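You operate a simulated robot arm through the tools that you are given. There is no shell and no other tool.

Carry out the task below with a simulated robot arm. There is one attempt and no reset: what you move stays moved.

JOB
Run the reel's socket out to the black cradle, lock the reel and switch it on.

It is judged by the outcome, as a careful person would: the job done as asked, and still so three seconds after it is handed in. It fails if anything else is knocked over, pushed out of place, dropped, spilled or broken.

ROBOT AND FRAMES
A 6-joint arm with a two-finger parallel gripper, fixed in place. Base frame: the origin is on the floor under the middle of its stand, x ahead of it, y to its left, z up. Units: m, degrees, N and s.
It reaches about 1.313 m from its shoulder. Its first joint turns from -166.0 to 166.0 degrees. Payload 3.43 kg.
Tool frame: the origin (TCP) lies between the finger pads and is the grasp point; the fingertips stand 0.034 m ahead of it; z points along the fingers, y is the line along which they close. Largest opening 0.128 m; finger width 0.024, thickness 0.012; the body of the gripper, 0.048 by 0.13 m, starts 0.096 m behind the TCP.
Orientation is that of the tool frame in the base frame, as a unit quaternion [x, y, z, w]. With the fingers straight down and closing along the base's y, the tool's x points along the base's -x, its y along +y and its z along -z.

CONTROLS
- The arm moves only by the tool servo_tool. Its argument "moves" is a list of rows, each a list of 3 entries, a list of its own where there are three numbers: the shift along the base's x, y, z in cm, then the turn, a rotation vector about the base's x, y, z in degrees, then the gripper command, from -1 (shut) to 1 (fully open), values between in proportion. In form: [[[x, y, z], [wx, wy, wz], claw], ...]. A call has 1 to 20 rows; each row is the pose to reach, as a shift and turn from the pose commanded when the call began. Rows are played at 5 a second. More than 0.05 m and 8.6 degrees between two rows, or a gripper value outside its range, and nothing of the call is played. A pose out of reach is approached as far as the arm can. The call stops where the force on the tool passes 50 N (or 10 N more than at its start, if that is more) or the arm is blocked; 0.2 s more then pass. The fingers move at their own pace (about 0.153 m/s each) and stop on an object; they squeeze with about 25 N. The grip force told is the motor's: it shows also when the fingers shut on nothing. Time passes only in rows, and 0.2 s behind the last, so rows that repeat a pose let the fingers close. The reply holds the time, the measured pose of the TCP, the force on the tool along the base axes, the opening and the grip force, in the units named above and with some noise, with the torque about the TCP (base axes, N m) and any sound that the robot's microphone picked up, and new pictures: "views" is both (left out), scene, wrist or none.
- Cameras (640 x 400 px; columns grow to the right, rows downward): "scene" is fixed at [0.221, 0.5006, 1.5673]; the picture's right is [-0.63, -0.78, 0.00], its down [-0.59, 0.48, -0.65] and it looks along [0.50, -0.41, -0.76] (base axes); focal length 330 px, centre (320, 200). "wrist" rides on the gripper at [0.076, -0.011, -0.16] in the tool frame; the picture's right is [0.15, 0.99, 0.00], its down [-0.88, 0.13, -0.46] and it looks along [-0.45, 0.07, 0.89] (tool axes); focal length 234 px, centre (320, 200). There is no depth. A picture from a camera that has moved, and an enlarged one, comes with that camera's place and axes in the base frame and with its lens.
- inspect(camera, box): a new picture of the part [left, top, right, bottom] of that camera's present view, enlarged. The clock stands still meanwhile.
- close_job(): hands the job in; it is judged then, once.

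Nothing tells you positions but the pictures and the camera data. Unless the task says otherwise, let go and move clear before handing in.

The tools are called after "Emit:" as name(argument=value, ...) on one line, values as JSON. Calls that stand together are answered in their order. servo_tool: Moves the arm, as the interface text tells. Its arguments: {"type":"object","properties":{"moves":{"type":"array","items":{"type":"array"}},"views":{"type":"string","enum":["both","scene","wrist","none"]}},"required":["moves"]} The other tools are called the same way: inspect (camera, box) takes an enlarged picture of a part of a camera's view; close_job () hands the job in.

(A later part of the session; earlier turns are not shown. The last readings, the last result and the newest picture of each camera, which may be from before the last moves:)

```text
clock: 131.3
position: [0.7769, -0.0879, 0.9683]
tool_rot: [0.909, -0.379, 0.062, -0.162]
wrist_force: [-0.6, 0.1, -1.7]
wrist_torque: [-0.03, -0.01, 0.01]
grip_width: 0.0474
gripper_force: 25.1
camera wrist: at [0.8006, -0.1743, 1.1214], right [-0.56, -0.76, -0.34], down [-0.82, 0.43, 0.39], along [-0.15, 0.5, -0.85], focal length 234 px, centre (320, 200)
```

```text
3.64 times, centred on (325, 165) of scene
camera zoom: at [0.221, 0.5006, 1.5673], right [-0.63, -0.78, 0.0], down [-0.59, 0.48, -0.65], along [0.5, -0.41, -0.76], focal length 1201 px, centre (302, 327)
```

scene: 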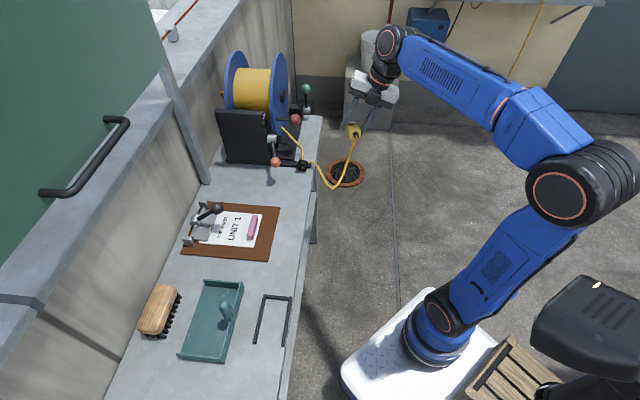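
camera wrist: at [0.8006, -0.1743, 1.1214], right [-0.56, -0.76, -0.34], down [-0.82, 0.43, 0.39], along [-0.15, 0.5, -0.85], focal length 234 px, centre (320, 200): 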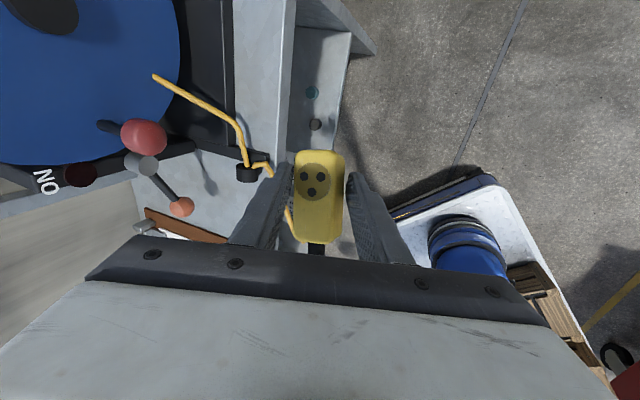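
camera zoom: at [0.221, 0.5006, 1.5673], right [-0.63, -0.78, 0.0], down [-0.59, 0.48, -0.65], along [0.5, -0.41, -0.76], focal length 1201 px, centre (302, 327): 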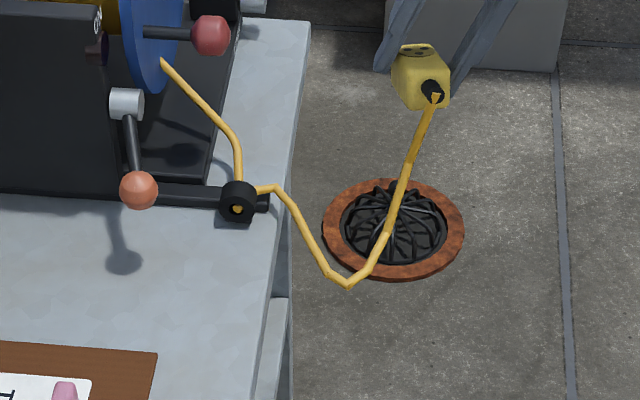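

The socket is safely above bench level with slack cable. I'll level the tool and turn it half round, so the cable end faces the reel, then lay it on the bench near the guide.

Emit:
servo_tool(moves=[[[-1.4, 3.1, 0.6], [-2.35, 2.35, 0], -1], [[-2.8, 6.2, 1.1], [-4.7, 4.7, 0], -1], [[-4.2, 9.3, 1.6], [-7, 7, 0], -1], [[-5.6, 12.4, 2.1], [-9.4, 9.4, 0], -1], [[-7, 15.6, 2.7], [-11.7, 11.7, 0], -1], [[-8.4, 18.7, 3.2], [-14, 14, 0], -1], [[-8.4, 18.7, 3.2], [-14, 14, 0], -1]], views="both")

Emit:
inspect(camera="scene", box=[230, 90, 400, 240])

```text
clock: 132.9
position: [0.6949, 0.0996, 0.9981]
tool_rot: [0.923, -0.385, -0.002, -0.004]
wrist_force: [0.2, -0.1, -1.4]
wrist_torque: [-0.02, -0.02, 0.01]
grip_width: 0.0468
gripper_force: 24.5
camera wrist: at [0.7563, 0.051, 1.1574], right [-0.6, -0.8, 0.0], down [-0.71, 0.53, 0.46], along [-0.37, 0.28, -0.89], focal length 234 px, centre (320, 200)
```

scene: 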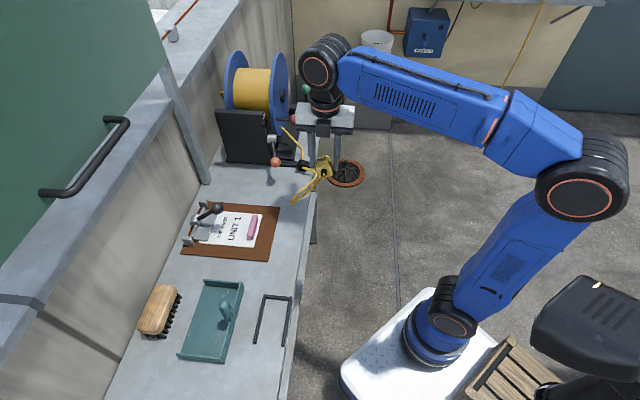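
wrist: 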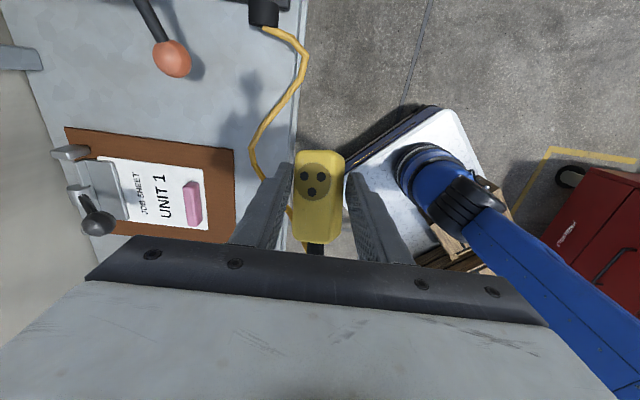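

```text
2.67 times, centred on (315, 165) of scene
camera zoom: at [0.221, 0.5006, 1.5673], right [-0.63, -0.78, 0.0], down [-0.59, 0.48, -0.65], along [0.5, -0.41, -0.76], focal length 880 px, centre (333, 293)
```

zoom: 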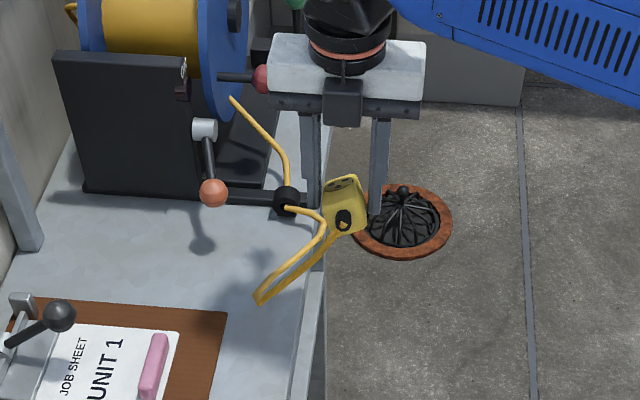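

The socket is secure. Now the half turn in two steps.

Emit:
servo_tool(moves=[[[0, 0, 0], [0, 0, -8.2], -1], [[0, 0, 0], [0, 0, -16.4], -1], [[0, 0, 0], [0, 0, -24.6], -1], [[0, 0, 0], [0, 0, -32.8], -1], [[0, 0, 0], [0, 0, -41], -1], [[0, 0, 0], [0, 0, -49.2], -1], [[0, 0, 0], [0, 0, -57.4], -1], [[0, 0, 0], [0, 0, -65.6], -1], [[0, 0, 0], [0, 0, -73.8], -1], [[0, 0, 0], [0, 0, -82], -1], [[0, 0, 0], [0, 0, -90], -1]], views="none")

Emit:
servo_tool(moves=[[[0, 0, 0], [0, 0, -8.2], -1], [[0, 0, 0], [0, 0, -16.4], -1], [[0, 0, 0], [0, 0, -24.6], -1], [[0, 0, 0], [0, 0, -32.8], -1], [[0, 0, 0], [0, 0, -41], -1], [[0, 0, 0], [0, 0, -49.2], -1], [[0, 0, 0], [0, 0, -57.4], -1], [[0, 0, 0], [0, 0, -65.6], -1], [[0, 0, 0], [0, 0, -73.8], -1], [[0, 0, 0], [0, 0, -82], -1], [[0, 0, 0], [0, 0, -90], -1], [[0, 0, 0], [0, 0, -90], -1]], views="both")

Emit:
inspect(camera="scene", box=[230, 90, 400, 240])

Emit:
inspect(camera="wrist", box=[230, 90, 430, 260])

```text
clock: 135.3
position: [0.6953, 0.097, 0.9977]
tool_rot: [-0.379, 0.925, 0.001, 0.004]
wrist_force: [0.7, 0.5, -1.6]
wrist_torque: [-0.01, 0.01, -0.04]
grip_width: 0.0458
gripper_force: 25.4
```

```text
clock: 137.9
position: [0.6955, 0.0976, 0.9979]
tool_rot: [0.386, 0.923, -0.003, 0.001]
wrist_force: [-0.6, -0.2, -0.6]
wrist_torque: [-0.01, -0.02, -0.02]
grip_width: 0.045
gripper_force: 25.3
camera wrist: at [0.6333, 0.1453, 1.1577], right [0.6, 0.8, -0.01], down [0.71, -0.53, 0.46], along [0.37, -0.28, -0.89], focal length 234 px, centre (320, 200)
```

scene: 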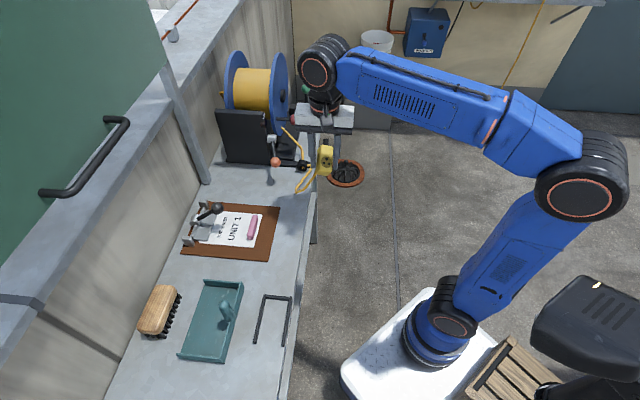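
wrist: 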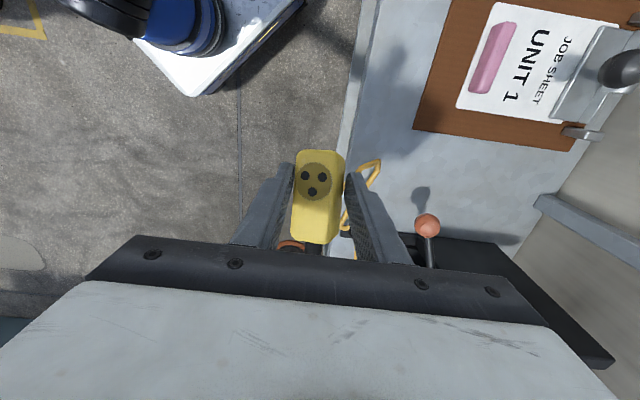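

```text
2.67 times, centred on (315, 165) of scene
camera zoom: at [0.221, 0.5006, 1.5673], right [-0.63, -0.78, 0.0], down [-0.59, 0.48, -0.65], along [0.5, -0.41, -0.76], focal length 880 px, centre (333, 293)
```

zoom: 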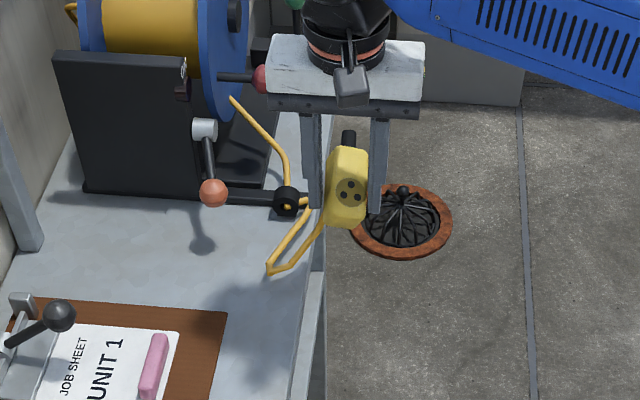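

```text
2.35 times, centred on (330, 175) of wrist
camera zoom: at [0.6333, 0.1453, 1.1577], right [0.6, 0.8, -0.01], down [0.71, -0.53, 0.46], along [0.37, -0.28, -0.89], focal length 551 px, centre (296, 259)
```

zoom: 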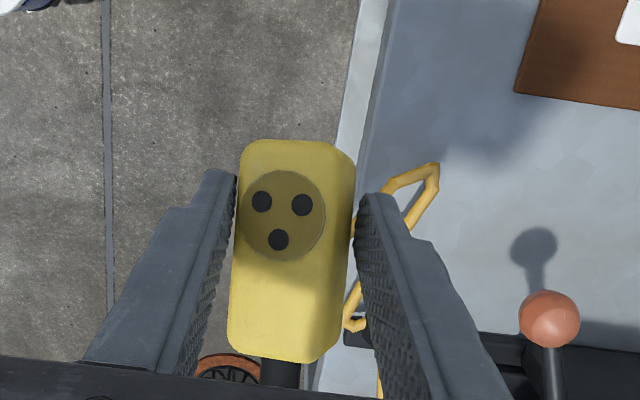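

The cable end now faces the reel. I'll tilt it level, move over the bench and lower it close to the surface.

Emit:
servo_tool(moves=[[[0.8, 1.4, 0], [4.2, 4.2, 0], -1], [[1.6, 2.9, 0], [8.5, 8.5, 0], -1], [[2.4, 4.3, -1], [12.7, 12.7, 0], -1], [[3.2, 5.8, -2.5], [17, 17, 0], -1], [[4, 7.2, -4], [21.2, 21.2, 0], -1], [[4, 7.2, -6], [21.2, 21.2, 0], -1], [[4, 7.2, -8], [21.2, 21.2, 0], -1], [[4, 7.2, -8], [21.2, 21.2, 0], -1]], views="both")

Emit:
inspect(camera="scene", box=[230, 110, 370, 250])

Emit:
inspect(camera="wrist", box=[230, 90, 430, 260])

```text
clock: 139.7
position: [0.7356, 0.1706, 0.918]
tool_rot: [0.372, 0.892, 0.095, -0.237]
wrist_force: [-0.3, -0.2, -1.9]
wrist_torque: [0.04, 0.01, -0.02]
grip_width: 0.0444
gripper_force: 24.3
camera wrist: at [0.7371, 0.1539, 1.0948], right [0.61, 0.79, 0.07], down [0.79, -0.61, -0.04], along [0.01, 0.08, -1.0], focal length 234 px, centre (320, 200)
```

scene: 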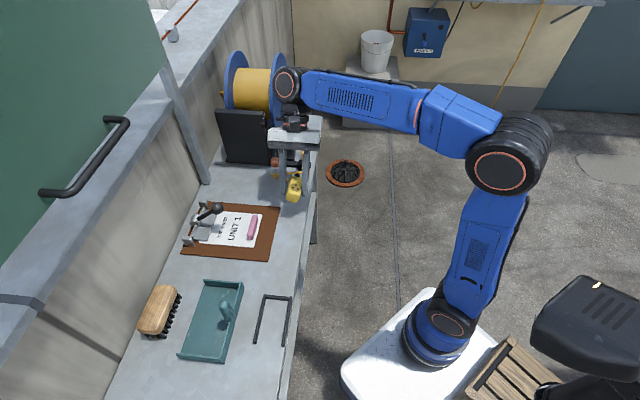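
wrist: 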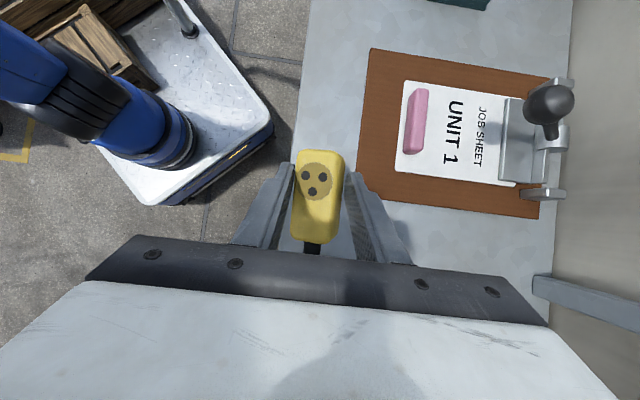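

```text
2.86 times, centred on (300, 180) of scene
camera zoom: at [0.221, 0.5006, 1.5673], right [-0.63, -0.78, 0.0], down [-0.59, 0.48, -0.65], along [0.5, -0.41, -0.76], focal length 943 px, centre (377, 257)
```

zoom: 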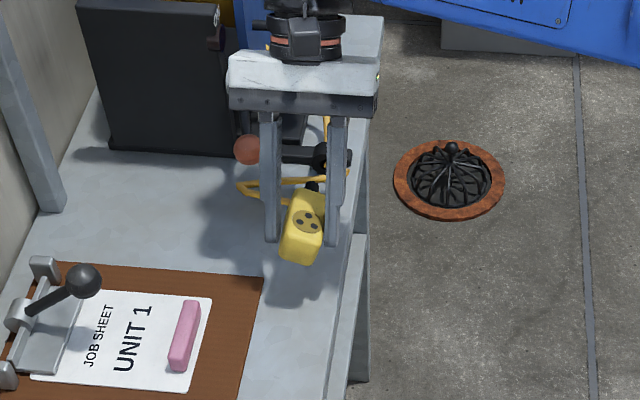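

```text
2.35 times, centred on (330, 175) of wrist
camera zoom: at [0.7371, 0.1539, 1.0948], right [0.61, 0.79, 0.07], down [0.79, -0.61, -0.04], along [0.01, 0.08, -1.0], focal length 551 px, centre (296, 259)
```

zoom: 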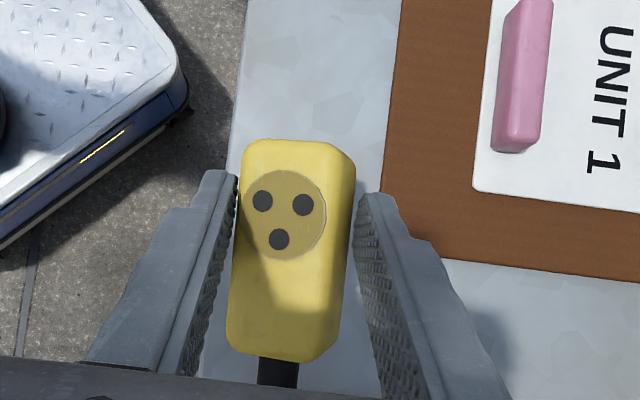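

It's nearly level above the bench. I'll lower it gently until it touches.

Emit:
servo_tool(moves=[[[0, 0, -1], [0, 0, 0], -1], [[0, 0, -2], [0, 0, 0], -1], [[0, 0, -2.5], [0, 0, 0], -1], [[0, 0, -2.5], [0, 0, 0], -1]], views="none")

Emit:
servo_tool(moves=[[[0, 0, -0.4], [0, 0, 0], -1], [[0, 0, -0.8], [0, 0, 0], -1], [[0, 0, -0.8], [0, 0, 0], -1]], views="scene")

Emit:
inspect(camera="scene", box=[250, 140, 340, 220])

```text
clock: 140.7
position: [0.7358, 0.1697, 0.8925]
tool_rot: [0.373, 0.892, 0.096, -0.237]
wrist_force: [-0.5, -0.1, -1.2]
wrist_torque: [0.03, -0.05, 0.01]
grip_width: 0.0439
gripper_force: 25.2
```

```text
clock: 141.5
position: [0.7354, 0.17, 0.8849]
tool_rot: [0.373, 0.892, 0.095, -0.237]
wrist_force: [0.0, 1.1, -0.6]
wrist_torque: [0.01, 0.01, 0.02]
grip_width: 0.0441
gripper_force: 25.4
```

scene: 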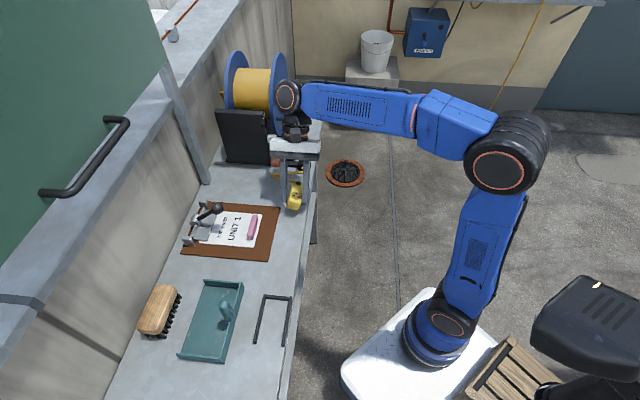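

```text
5.00 times, centred on (295, 180) of scene
camera zoom: at [0.221, 0.5006, 1.5673], right [-0.63, -0.78, 0.0], down [-0.59, 0.48, -0.65], along [0.5, -0.41, -0.76], focal length 1651 px, centre (445, 300)
```

zoom: 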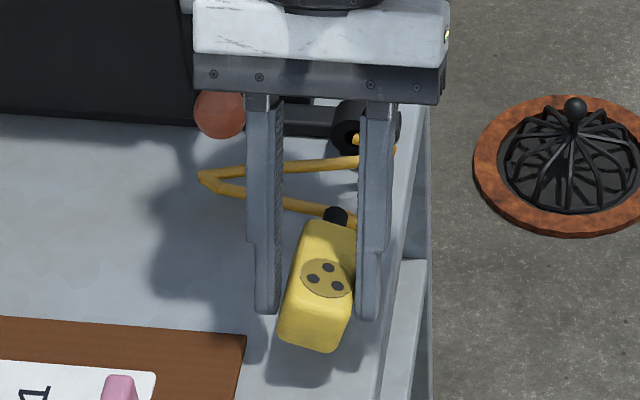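

Emit:
servo_tool(moves=[[[0, 0, -0.3], [0, 0, 0], -1], [[0, 0, -0.6], [0, 0, 0], -1], [[0, 0, -0.6], [0, 0, 0], -1]], views="none")

Emit:
servo_tool(moves=[[[0, 0, -0.2], [0, 0, 0], -1], [[0, 0, -0.4], [0, 0, 0], -1], [[0, 0, -0.4], [0, 0, 0], -1]], views="none")

```text
clock: 142.3
position: [0.7354, 0.1696, 0.8787]
tool_rot: [0.372, 0.892, 0.095, -0.237]
wrist_force: [1.0, 0.5, -1.9]
wrist_torque: [-0.01, -0.02, 0.02]
grip_width: 0.0438
gripper_force: 25.1
```

```text
clock: 143.1
position: [0.7341, 0.1692, 0.8753]
tool_rot: [0.372, 0.893, 0.095, -0.236]
wrist_force: [0.3, -0.1, -1.4]
wrist_torque: [0.01, 0.01, 0.01]
grip_width: 0.0433
gripper_force: 24.6
```

Emit:
servo_tool(moves=[[[0, 0, -0.2], [0, 0, 0], -1], [[0, 0, -0.4], [0, 0, 0], -1], [[0, 0, -0.6], [0, 0, 0], -1], [[0, 0, -0.6], [0, 0, 0], -1]], views="none")

Emit:
servo_tool(moves=[[[0, 0, -0.2], [0, 0, 0], -1], [[0, 0, -0.4], [0, 0, 0], -1], [[0, 0, -0.4], [0, 0, 0], -1]], views="scene")

Emit:
inspect(camera="scene", box=[250, 140, 340, 220])

```text
clock: 144.1
position: [0.7353, 0.1693, 0.87]
tool_rot: [0.372, 0.892, 0.095, -0.237]
wrist_force: [0.1, 0.1, -1.4]
wrist_torque: [-0.02, 0.04, -0.02]
grip_width: 0.0432
gripper_force: 24.8
```

```text
clock: 144.9
position: [0.7354, 0.1702, 0.8659]
tool_rot: [0.372, 0.892, 0.095, -0.237]
wrist_force: [-0.4, 0.6, -0.4]
wrist_torque: [-0.01, -0.01, -0.01]
grip_width: 0.0354
gripper_force: 25.1
```

scene: 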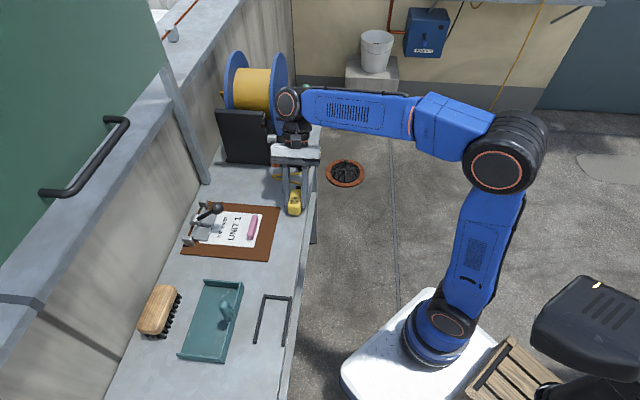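

```text
5.00 times, centred on (295, 180) of scene
camera zoom: at [0.221, 0.5006, 1.5673], right [-0.63, -0.78, 0.0], down [-0.59, 0.48, -0.65], along [0.5, -0.41, -0.76], focal length 1651 px, centre (445, 300)
```

zoom: 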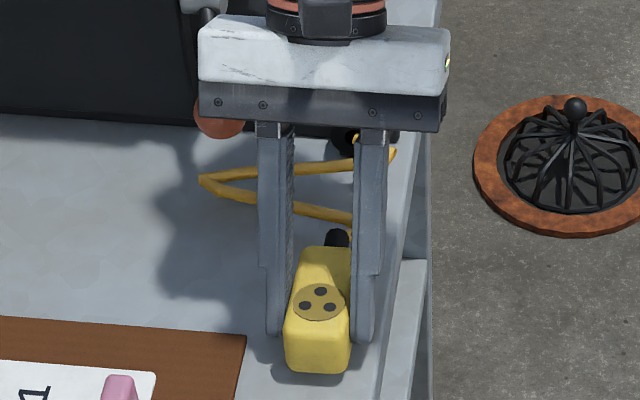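

Touching the bench turned the socket square in the jaws (3.54 cm), face up, cable end toward the reel. I'll release it here on the bench and back straight up.

Emit:
servo_tool(moves=[[[0, 0, -0.1], [0, 0, 0], -1], [[0, 0, -0.1], [0, 0, 0], -0.3], [[0, 0, -0.1], [0, 0, 0], -0.05], [[0, 0, -0.1], [0, 0, 0], -0.05], [[0, 0, 2], [0, 0, 0], -0.05], [[0, 0, 5], [0, 0, 0], -0.05], [[0, 0, 9], [0, 0, 0], -0.05], [[0, 0, 12], [0, 0, 0], -0.05], [[0, 0, 12], [0, 0, 0], -0.05]], views="both")

Emit:
inspect(camera="scene", box=[250, 140, 340, 220])

Emit:
inspect(camera="wrist", box=[240, 90, 400, 260])

```text
clock: 146.9
position: [0.7342, 0.171, 0.9859]
tool_rot: [0.372, 0.892, 0.096, -0.236]
wrist_force: [0.3, 0.4, 0.2]
wrist_torque: [0.03, -0.03, 0.01]
grip_width: 0.0604
gripper_force: 0.0
camera wrist: at [0.7359, 0.1542, 1.1631], right [0.61, 0.79, 0.07], down [0.79, -0.61, -0.04], along [0.01, 0.08, -1.0], focal length 234 px, centre (320, 200)
```

scene: 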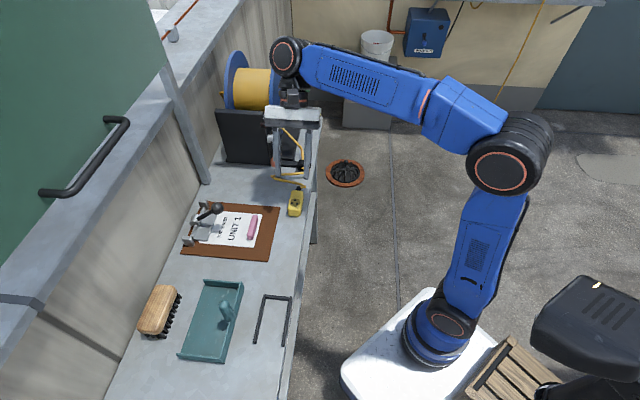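
wrist: 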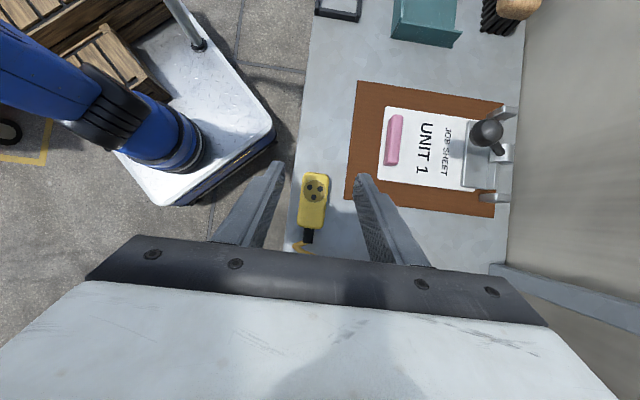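

```text
5.00 times, centred on (295, 180) of scene
camera zoom: at [0.221, 0.5006, 1.5673], right [-0.63, -0.78, 0.0], down [-0.59, 0.48, -0.65], along [0.5, -0.41, -0.76], focal length 1651 px, centre (445, 300)
```

zoom: 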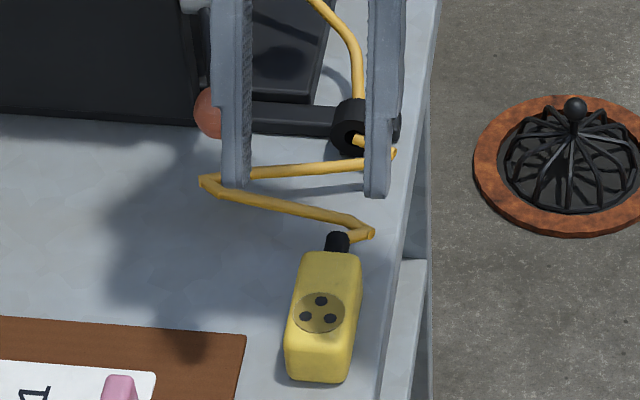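

```text
2.35 times, centred on (320, 175) of wrist
camera zoom: at [0.7359, 0.1542, 1.1631], right [0.61, 0.79, 0.07], down [0.79, -0.61, -0.04], along [0.01, 0.08, -1.0], focal length 551 px, centre (320, 259)
```

zoom: 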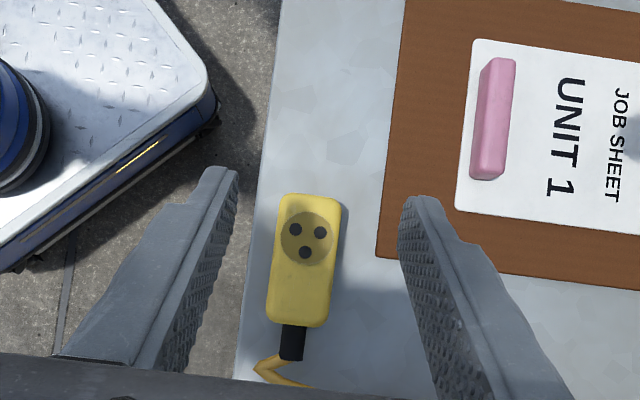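

The socket now lies flat, face up, with slack cable, just as at the start. With its weight off the cable I can unlock the reel, so I'll go back to the lock lever.

Emit:
servo_tool(moves=[[[-2, -3.4, 2], [-4.2, -4.2, 0], -0.4], [[-4, -6.8, 3.5], [-8.5, -8.5, 0], -0.8], [[-6, -10.2, 5], [-12.7, -12.7, 0], -1], [[-8, -13.6, 6.5], [-17, -17, 0], -1], [[-9.8, -17, 6.5], [-21.2, -21.2, 0], -1]], views="none")

Emit:
servo_tool(moves=[[[2.45, -1.81, -0.9], [5.8, -5.8, 0], -1], [[4.9, -3.62, -1.9], [11.6, -11.6, 0], -1], [[7.36, -5.44, -2.8], [17.4, -17.4, 0], -1], [[9.8, -7.25, -3.7], [23.2, -23.2, 0], -1], [[12.3, -9.06, -4.7], [29, -29, 0], -1], [[14.7, -10.9, -5.6], [34.8, -34.8, 0], -1], [[17.2, -12.7, -6.5], [40.6, -40.6, 0], -1], [[19.6, -14.5, -7.5], [46.4, -46.4, 0], -1], [[22.1, -16.3, -8.4], [52.2, -52.2, 0], -1], [[24.5, -18.1, -9.4], [58, -58, 0], -1], [[27, -19.94, -10.3], [63.64, -63.64, 0], -1], [[27, -19.94, -10.3], [63.64, -63.64, 0], -1]], views="both")

Emit:
inspect(camera="wrist", box=[180, 0, 460, 260])

```text
clock: 148.1
position: [0.6381, 0.0001, 1.0505]
tool_rot: [0.385, 0.923, -0.003, 0.002]
wrist_force: [1.3, 0.7, -0.6]
wrist_torque: [0.04, 0.06, 0.02]
grip_width: 0.0
gripper_force: 24.9
```

```text
clock: 150.7
position: [0.9079, -0.1993, 0.9475]
tool_rot: [0.275, 0.653, 0.652, 0.271]
wrist_force: [0.7, 0.7, 0.2]
wrist_torque: [0.03, 0.01, -0.04]
grip_width: 0.0
gripper_force: 24.8
camera wrist: at [0.7396, -0.2576, 0.9379], right [-0.1, 0.1, 0.99], down [0.29, -0.95, 0.13], along [0.95, 0.3, 0.06], focal length 234 px, centre (320, 200)
```

scene: 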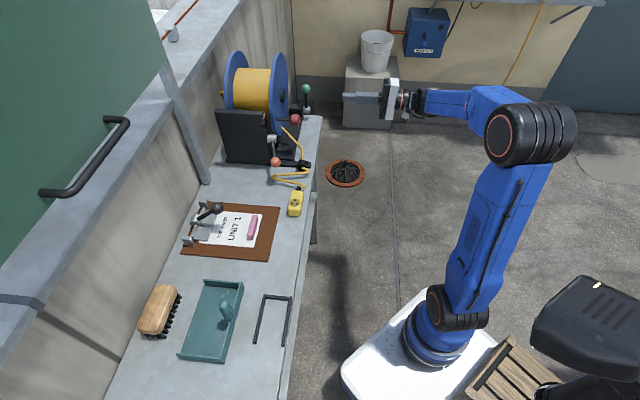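
wrist: 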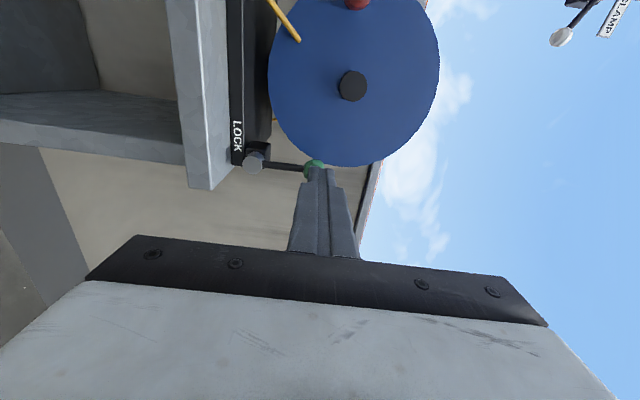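

```text
1.54 times, centred on (320, 130) of wrist
camera zoom: at [0.7396, -0.2576, 0.9379], right [-0.1, 0.1, 0.99], down [0.29, -0.95, 0.13], along [0.95, 0.3, 0.06], focal length 360 px, centre (320, 308)
```

zoom: 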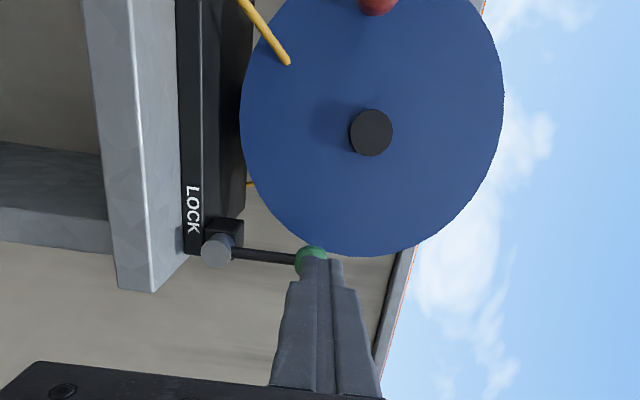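

The crank knob is on the far side, well clear of the lever. I'll move in and push the lever to its unlocked end again.

Emit:
servo_tool(moves=[[[2.6, 2.6, 0], [0, 0, 0], -1], [[5.2, 5.2, 0], [0, 0, 0], -1], [[7.8, 7.8, 0], [0, 0, 0], -1], [[10.2, 10.2, 0], [0, 0, 0], -1], [[10.8, 9.6, 0.1], [0, 0, 0], -1], [[11.3, 9.1, 0.1], [0, 0, 0], -1]], views="none")

Emit:
servo_tool(moves=[[[0.5, -0.5, 0.2], [0, 0, 0], -1], [[1.0, -1.0, 0.37], [0, 0, 0], -1], [[1.51, -1.51, 0.45], [0, 0, 0], -1], [[2.3, -2.3, 0.45], [0, 0, 0], -1], [[3.06, -3.06, 0.34], [0, 0, 0], -1], [[3.8, -3.8, 0.05], [0, 0, 0], -1], [[4.53, -4.53, -0.33], [0, 0, 0], -1], [[5.2, -5.2, -0.9], [0, 0, 0], -1], [[5.7, -5.7, -1.4], [0, 0, 0], -1], [[5.7, -5.7, -1.4], [0, 0, 0], -1]], views="both")

Emit:
inspect(camera="scene", box=[210, 40, 350, 220])

```text
clock: 152.1
position: [1.0208, -0.107, 0.9471]
tool_rot: [0.275, 0.653, 0.651, 0.271]
wrist_force: [-1.2, 1.9, 0.0]
wrist_torque: [0.02, -0.02, 0.04]
grip_width: 0.0002
gripper_force: 25.1
```

```text
clock: 154.3
position: [1.0775, -0.1647, 0.934]
tool_rot: [0.275, 0.653, 0.652, 0.27]
wrist_force: [-0.1, 0.6, -0.4]
wrist_torque: [0.02, -0.02, 0.0]
grip_width: 0.0
gripper_force: 25.1
camera wrist: at [0.9095, -0.2233, 0.9245], right [-0.1, 0.1, 0.99], down [0.29, -0.95, 0.13], along [0.95, 0.3, 0.06], focal length 234 px, centre (320, 200)
```

scene: 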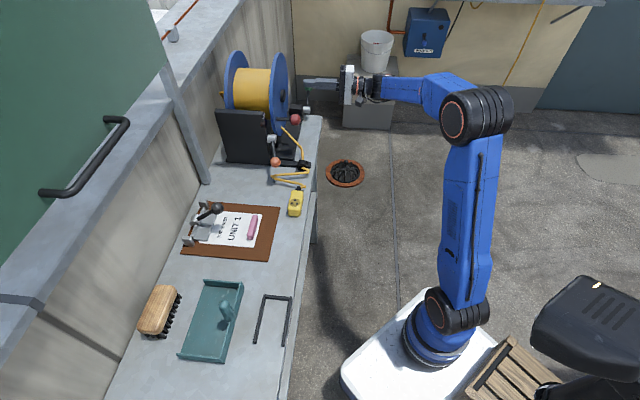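
wrist: 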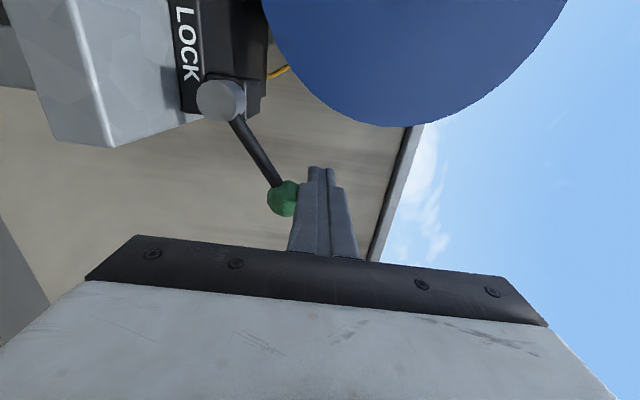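

```text
2.22 times, centred on (280, 130) of scene
camera zoom: at [0.221, 0.5006, 1.5673], right [-0.63, -0.78, 0.0], down [-0.59, 0.48, -0.65], along [0.5, -0.41, -0.76], focal length 734 px, centre (409, 356)
```

zoom: 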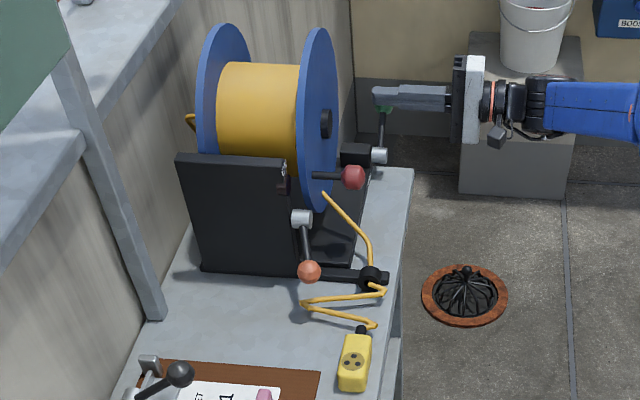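

The reel is unlocked, and the socket and drum stayed put. I'll withdraw from the lever and go to grip the socket.

Emit:
servo_tool(moves=[[[-2.4, -2.4, 0], [0, 0, 0], -1], [[-4.8, -4.8, 0], [0, 0, 0], -1], [[-7.1, -7.1, 0], [0, 0, 0], -1]], views="none")

Emit:
servo_tool(moves=[[[-2.8, 1.7, 1], [-5.3, 5.3, 0], -1], [[-5.6, 3.3, 2], [-10.6, 10.6, 0], -1], [[-8.4, 5, 3], [-15.9, 15.9, 0], -1], [[-11.2, 6.7, 4], [-21.2, 21.2, 0], -0.8], [[-13.9, 8.3, 5], [-26.5, 26.5, 0], -0.6], [[-16.7, 10, 6], [-31.8, 31.8, 0], -0.4], [[-19.5, 11.7, 7], [-37.1, 37.1, 0], -0.2], [[-22.3, 13.3, 8], [-42.4, 42.4, 0], 0.02], [[-25.1, 15, 9], [-47.7, 47.7, 0], 0.02], [[-27.9, 16.7, 10], [-53, 53, 0], 0.02], [[-30.7, 18.3, 11], [-58.3, 58.3, 0], 0.02], [[-33.4, 20, 11.6], [-63.64, 63.64, 0], 0.02]], views="none")

Emit:
servo_tool(moves=[[[1, 3.5, -1], [0, 0, 0.5], 0.02], [[2, 7, -3], [0, 0, 1], 0.02], [[3, 10.5, -5], [0, 0, 1.5], 0.02], [[4, 14, -7], [0, 0, 2], 0.02], [[5, 17.5, -8.5], [0, 0, 2], 0.02], [[5.7, 20.9, -10], [0, 0, 2], 0.02], [[5.7, 20.9, -10], [0, 0, 2], 0.02]], views="both")

Emit:
inspect(camera="wrist", box=[240, 90, 400, 260])

```text
clock: 155.1
position: [1.0066, -0.2355, 0.9347]
tool_rot: [0.275, 0.653, 0.652, 0.27]
wrist_force: [-0.1, -0.3, -0.4]
wrist_torque: [-0.03, -0.01, 0.03]
grip_width: 0.0002
gripper_force: 25.7
```

```text
clock: 157.7
position: [0.6719, -0.036, 1.0495]
tool_rot: [0.386, 0.923, -0.004, 0.002]
wrist_force: [0.5, 0.0, 0.5]
wrist_torque: [0.0, -0.02, 0.01]
grip_width: 0.0652
gripper_force: 0.1
```

```text
clock: 159.3
position: [0.7288, 0.1739, 0.9493]
tool_rot: [0.368, 0.93, -0.003, 0.003]
wrist_force: [1.1, 0.3, 0.1]
wrist_torque: [-0.01, 0.01, -0.01]
grip_width: 0.0653
gripper_force: 0.1
camera wrist: at [0.6654, 0.2185, 1.1093], right [0.57, 0.82, -0.01], down [0.73, -0.51, 0.46], along [0.38, -0.27, -0.89], focal length 234 px, centre (320, 200)
```

scene: 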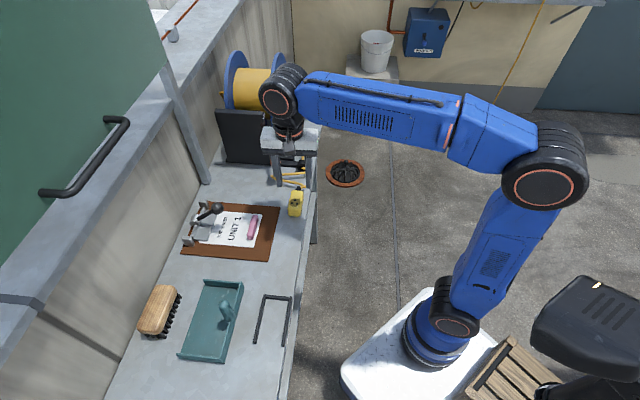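
wrist: 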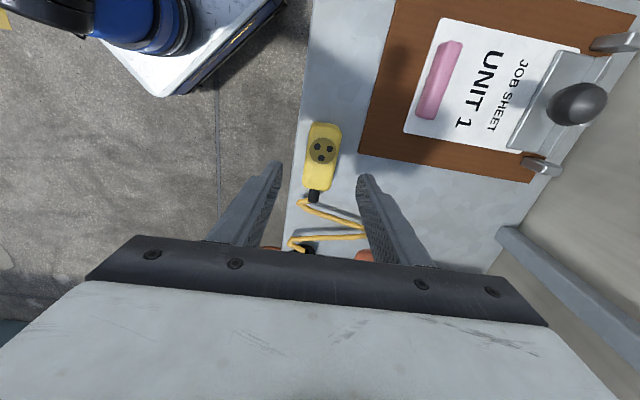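

```text
2.35 times, centred on (320, 175) of wrist
camera zoom: at [0.6654, 0.2185, 1.1093], right [0.57, 0.82, -0.01], down [0.73, -0.51, 0.46], along [0.38, -0.27, -0.89], focal length 551 px, centre (320, 259)
```

zoom: 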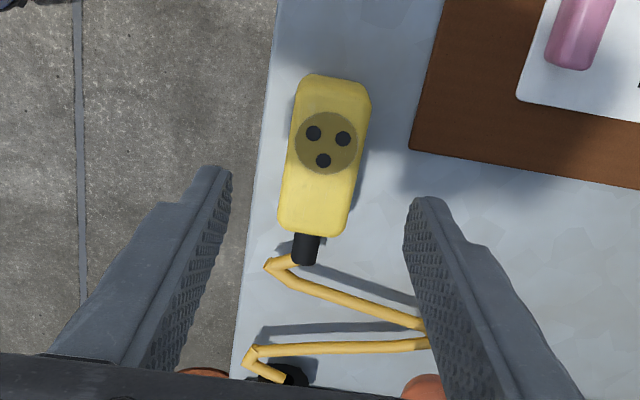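

Well aligned. I'll descend to the same grip height as before and close.

Emit:
servo_tool(moves=[[[0, 0, -2], [0, 0, 0], 0.02], [[0, 0, -4], [0, 0, 0], 0.02], [[0, 0, -6], [0, 0, 0], 0.02], [[0, 0, -7.7], [0, 0, 0], 0.02], [[0, 0, -7.7], [0, 0, 0], 0.02], [[0, 0, -7.7], [0, 0, 0], -0.3], [[0, 0, -7.7], [0, 0, 0], -0.6], [[0, 0, -7.7], [0, 0, 0], -1], [[0, 0, -7.7], [0, 0, 0], -1]], views="wrist")

```text
clock: 161.3
position: [0.7306, 0.1725, 0.8728]
tool_rot: [0.369, 0.929, -0.004, 0.003]
wrist_force: [-0.4, -1.0, -0.4]
wrist_torque: [0.0, 0.03, -0.03]
grip_width: 0.0354
gripper_force: 24.8
camera wrist: at [0.6658, 0.2176, 1.0328], right [0.57, 0.82, -0.01], down [0.73, -0.51, 0.46], along [0.38, -0.27, -0.89], focal length 234 px, centre (320, 200)
```

wrist: 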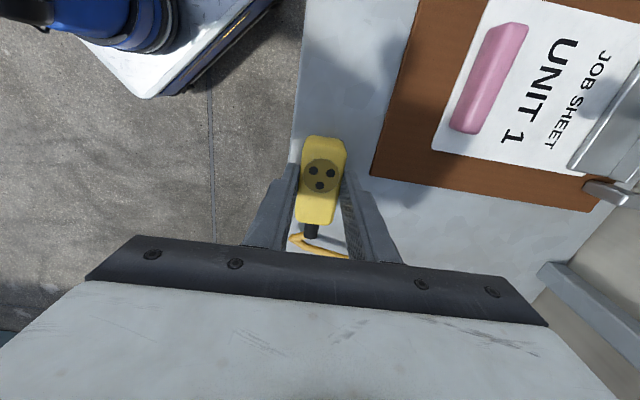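

Held square at 3.54 cm. I'll lift and draw it toward the cradle, watching the pull now that the reel is unlocked.

Emit:
servo_tool(moves=[[[0, 0, 1.5], [0, 0, 0], -1], [[-0.7, 0.7, 3.2], [0, 0, -0.4], -1], [[-2.4, 2.4, 3.2], [0, 0, -0.8], -1], [[-4.2, 4.2, 3.2], [0, 0, -1.2], -1], [[-6, 6, 3.2], [0, 0, -1.7], -1], [[-7.8, 7.8, 3.2], [0, 0, -1.7], -1], [[-9.6, 9.6, 3.2], [0, 0, -1.7], -1], [[-11.4, 11.4, 3.2], [0, 0, -1.7], -1], [[-13.2, 13.2, 3.2], [0, 0, -1.7], -1], [[-14.1, 14.1, 3.2], [0, 0, -1.7], -1]], views="scene")

```text
clock: 163.5
position: [0.5884, 0.3147, 0.9049]
tool_rot: [0.383, 0.924, -0.004, 0.002]
wrist_force: [-0.1, -0.1, -1.6]
wrist_torque: [-0.02, -0.01, 0.02]
grip_width: 0.0355
gripper_force: 25.3
```

scene: 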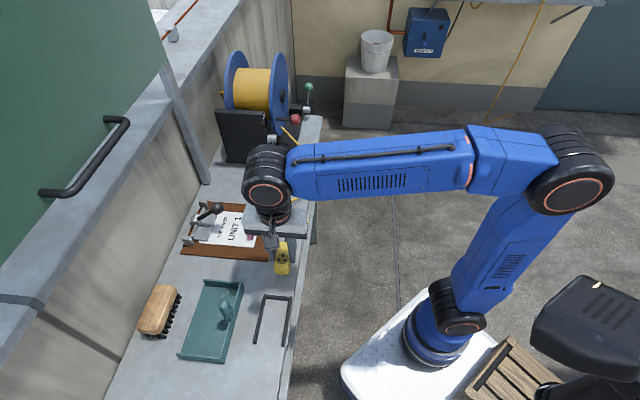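

No pull at all yet. I'll continue slowly past the cradle by a few centimetres to gain slack.

Emit:
servo_tool(moves=[[[-1.4, 1.4, 0], [0, 0, 0], -1], [[-2.8, 2.8, 0], [0, 0, 0], -1], [[-4.2, 4.2, 0], [0, 0, 0], -1], [[-5.6, 5.6, 0], [0, 0, 0], -1], [[-7, 7, 0], [0, 0, 0], -1], [[-8.4, 8.4, 0], [0, 0, 0], -1], [[-9.8, 9.8, 0], [0, 0, 0], -1], [[-11.2, 11.2, 0], [0, 0, 0], -1], [[-12.4, 12.4, 0], [0, 0, 0], -1], [[-12.4, 12.4, 0], [0, 0, 0], -1]], views="both")

Emit:
inspect(camera="scene", box=[210, 40, 350, 220])

```text
clock: 165.7
position: [0.4645, 0.4376, 0.9048]
tool_rot: [0.383, 0.924, -0.003, 0.002]
wrist_force: [-0.2, 1.0, -0.8]
wrist_torque: [0.02, 0.01, -0.02]
grip_width: 0.0355
gripper_force: 24.5
camera wrist: at [0.4017, 0.4845, 1.0649], right [0.6, 0.8, -0.01], down [0.71, -0.53, 0.46], along [0.37, -0.28, -0.89], focal length 234 px, centre (320, 200)
```

scene: 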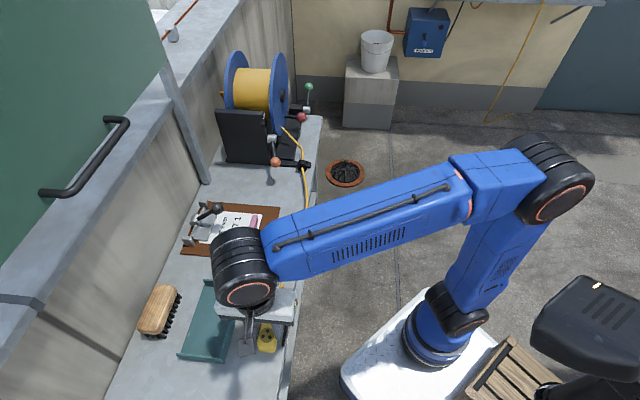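
wrist: 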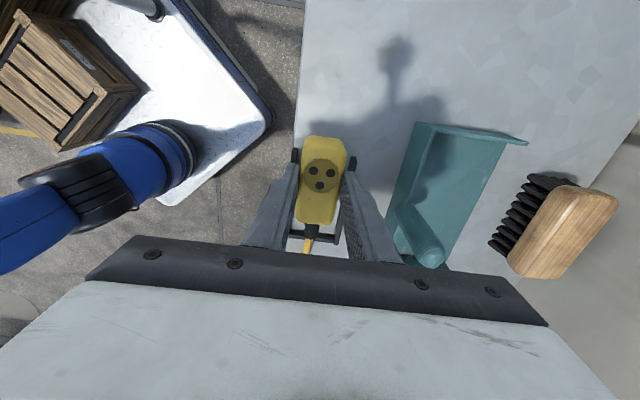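

```text
2.22 times, centred on (280, 130) of scene
camera zoom: at [0.221, 0.5006, 1.5673], right [-0.63, -0.78, 0.0], down [-0.59, 0.48, -0.65], along [0.5, -0.41, -0.76], focal length 734 px, centre (409, 356)
```

zoom: 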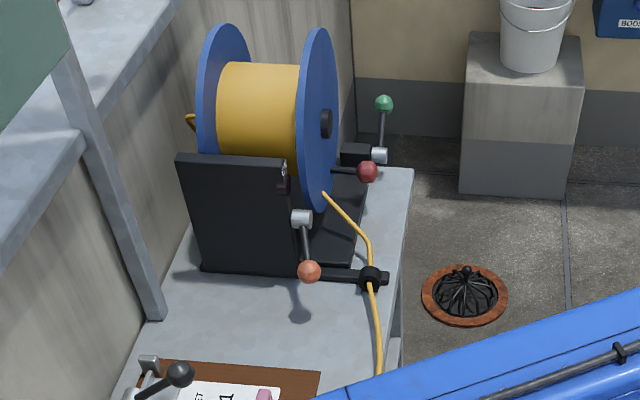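

The cable now runs out freely with almost no force, and the drum turned with it. I'll come back over the cradle and lower the socket into it.

Emit:
servo_tool(moves=[[[1.0, -1.0, 0], [0, 0, 0], -1], [[2.0, -2.0, 0], [0, 0, 0], -1], [[2.7, -2.65, 0], [0, 0, 0], -1], [[2.7, -2.65, -1], [0, 0, 0], -1], [[2.7, -2.65, -2], [0, 0, 0], -1], [[2.7, -2.65, -2.7], [0, 0, 0], -1], [[2.7, -2.65, -2.7], [0, 0, 0], -1]], views="both")

Emit:
inspect(camera="wrist", box=[250, 80, 410, 270])

```text
clock: 167.3
position: [0.4912, 0.4117, 0.8783]
tool_rot: [0.383, 0.924, -0.004, 0.003]
wrist_force: [-0.1, -1.0, -2.0]
wrist_torque: [-0.01, -0.03, 0.0]
grip_width: 0.0355
gripper_force: 25.2
camera wrist: at [0.4285, 0.4581, 1.0376], right [0.6, 0.8, -0.01], down [0.71, -0.53, 0.46], along [0.37, -0.28, -0.89], focal length 234 px, centre (320, 200)
```

scene: 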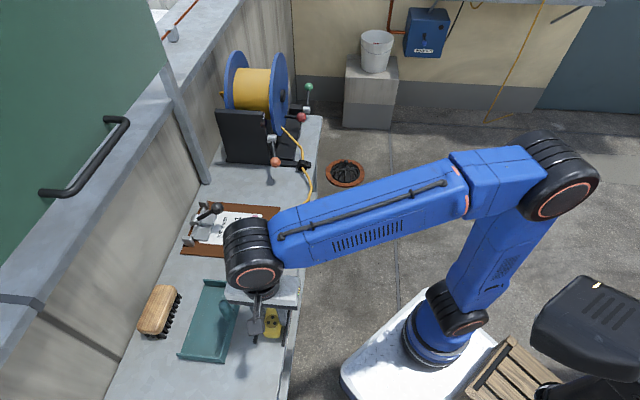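
wrist: 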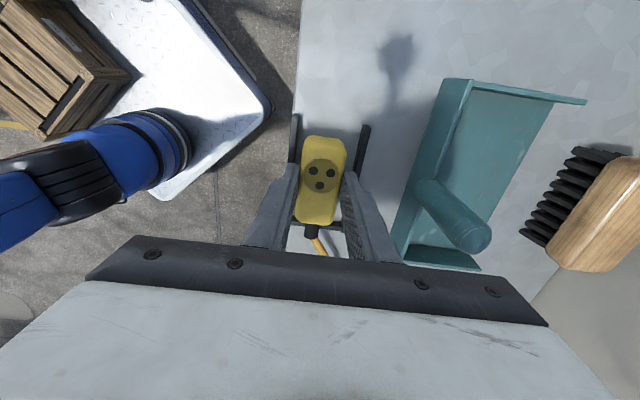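

```text
2.11 times, centred on (330, 175) of wrist
camera zoom: at [0.4285, 0.4581, 1.0376], right [0.6, 0.8, -0.01], down [0.71, -0.53, 0.46], along [0.37, -0.28, -0.89], focal length 493 px, centre (299, 253)
```

zoom: 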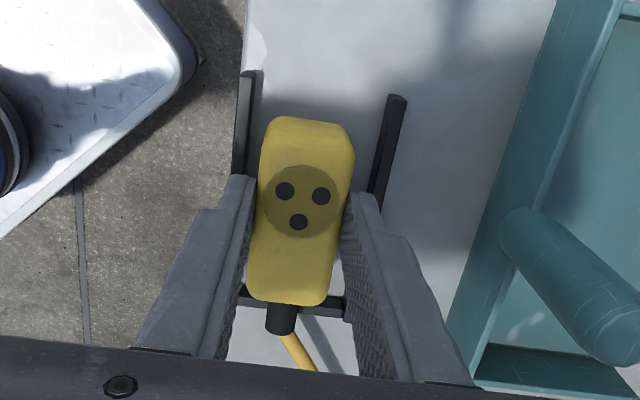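

Emit:
servo_tool(moves=[[[0, 0, -0.3], [0, 0, 0], -1], [[0, 0, -0.5], [0, 0, 0], -1], [[0, 0, -0.6], [0, 0, 0], -1], [[0, 0, -0.6], [0, 0, 0], -1]], views="none")

```text
clock: 168.3
position: [0.4914, 0.4102, 0.8724]
tool_rot: [0.383, 0.924, -0.002, 0.003]
wrist_force: [-0.3, 0.1, 15.2]
wrist_torque: [-0.06, -0.04, 0.02]
grip_width: 0.0356
gripper_force: 25.2
```

It's seated on the bench inside the cradle. I'll release and rise straight up.

Emit:
servo_tool(moves=[[[0, 0, 0.08], [0, 0, 0], -1], [[0, 0, 0.08], [0, 0, 0], -0.4], [[0, 0, 0.08], [0, 0, 0], -0.15], [[0, 0, 0.08], [0, 0, 0], -0.15], [[0, 0, 2], [0, 0, 0], -0.15], [[0, 0, 5], [0, 0, 0], -0.15], [[0, 0, 9], [0, 0, 0], -0.15], [[0, 0, 13], [0, 0, 0], -0.15], [[0, 0, 13], [0, 0, 0], -0.15]], views="both")

Emit:
inspect(camera="wrist", box=[250, 80, 410, 270])

Emit:
inspect(camera="scene", box=[210, 40, 350, 220])

```text
clock: 170.3
position: [0.4906, 0.4122, 1.0033]
tool_rot: [0.382, 0.924, -0.004, 0.002]
wrist_force: [0.8, -0.1, -0.3]
wrist_torque: [0.0, 0.03, -0.02]
grip_width: 0.0543
gripper_force: 0.0
camera wrist: at [0.4293, 0.4576, 1.1623], right [0.6, 0.8, -0.01], down [0.71, -0.53, 0.46], along [0.37, -0.28, -0.89], focal length 234 px, centre (320, 200)
```

scene: 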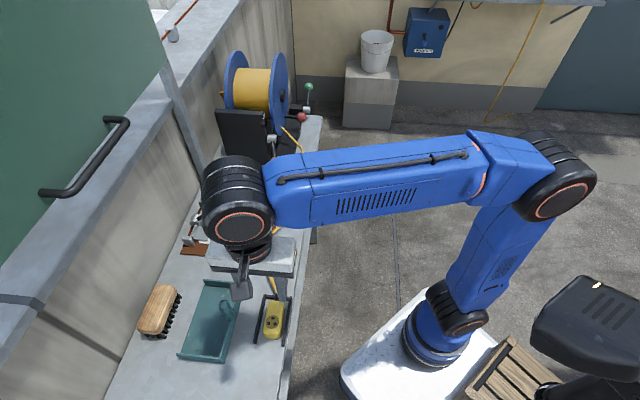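
wrist: 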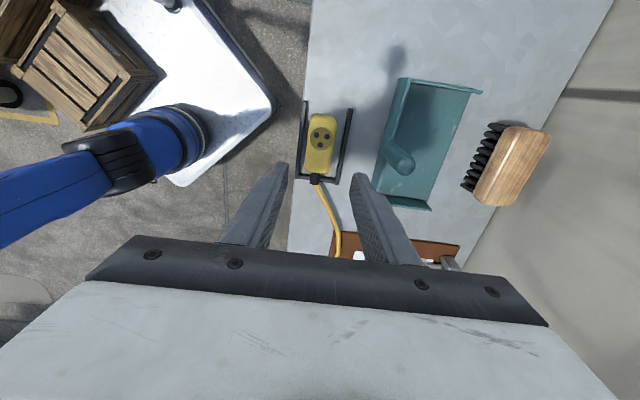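

```text
2.11 times, centred on (330, 175) of wrist
camera zoom: at [0.4293, 0.4576, 1.1623], right [0.6, 0.8, -0.01], down [0.71, -0.53, 0.46], along [0.37, -0.28, -0.89], focal length 493 px, centre (299, 253)
```

zoom: 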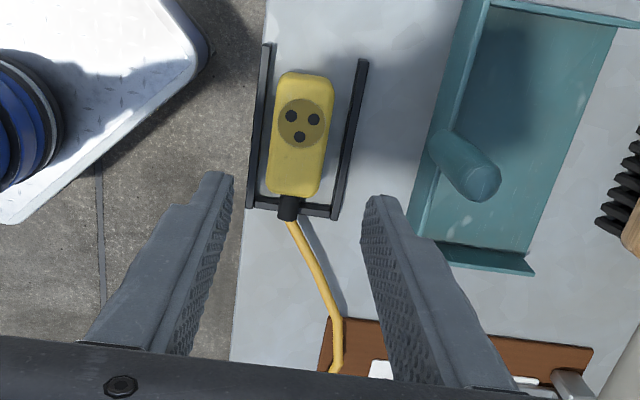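

```text
2.22 times, centred on (280, 130) of scene
camera zoom: at [0.221, 0.5006, 1.5673], right [-0.63, -0.78, 0.0], down [-0.59, 0.48, -0.65], along [0.5, -0.41, -0.76], focal length 734 px, centre (409, 356)
```

zoom: 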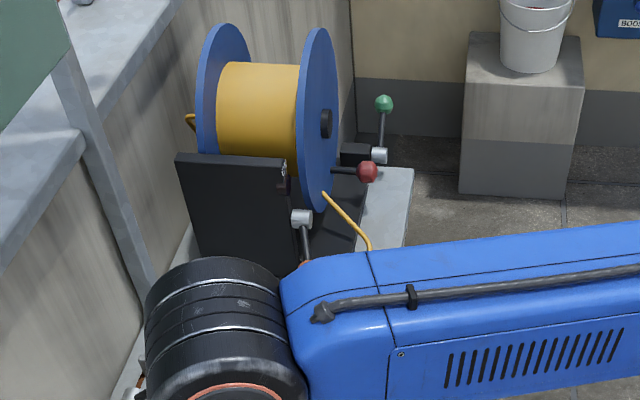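

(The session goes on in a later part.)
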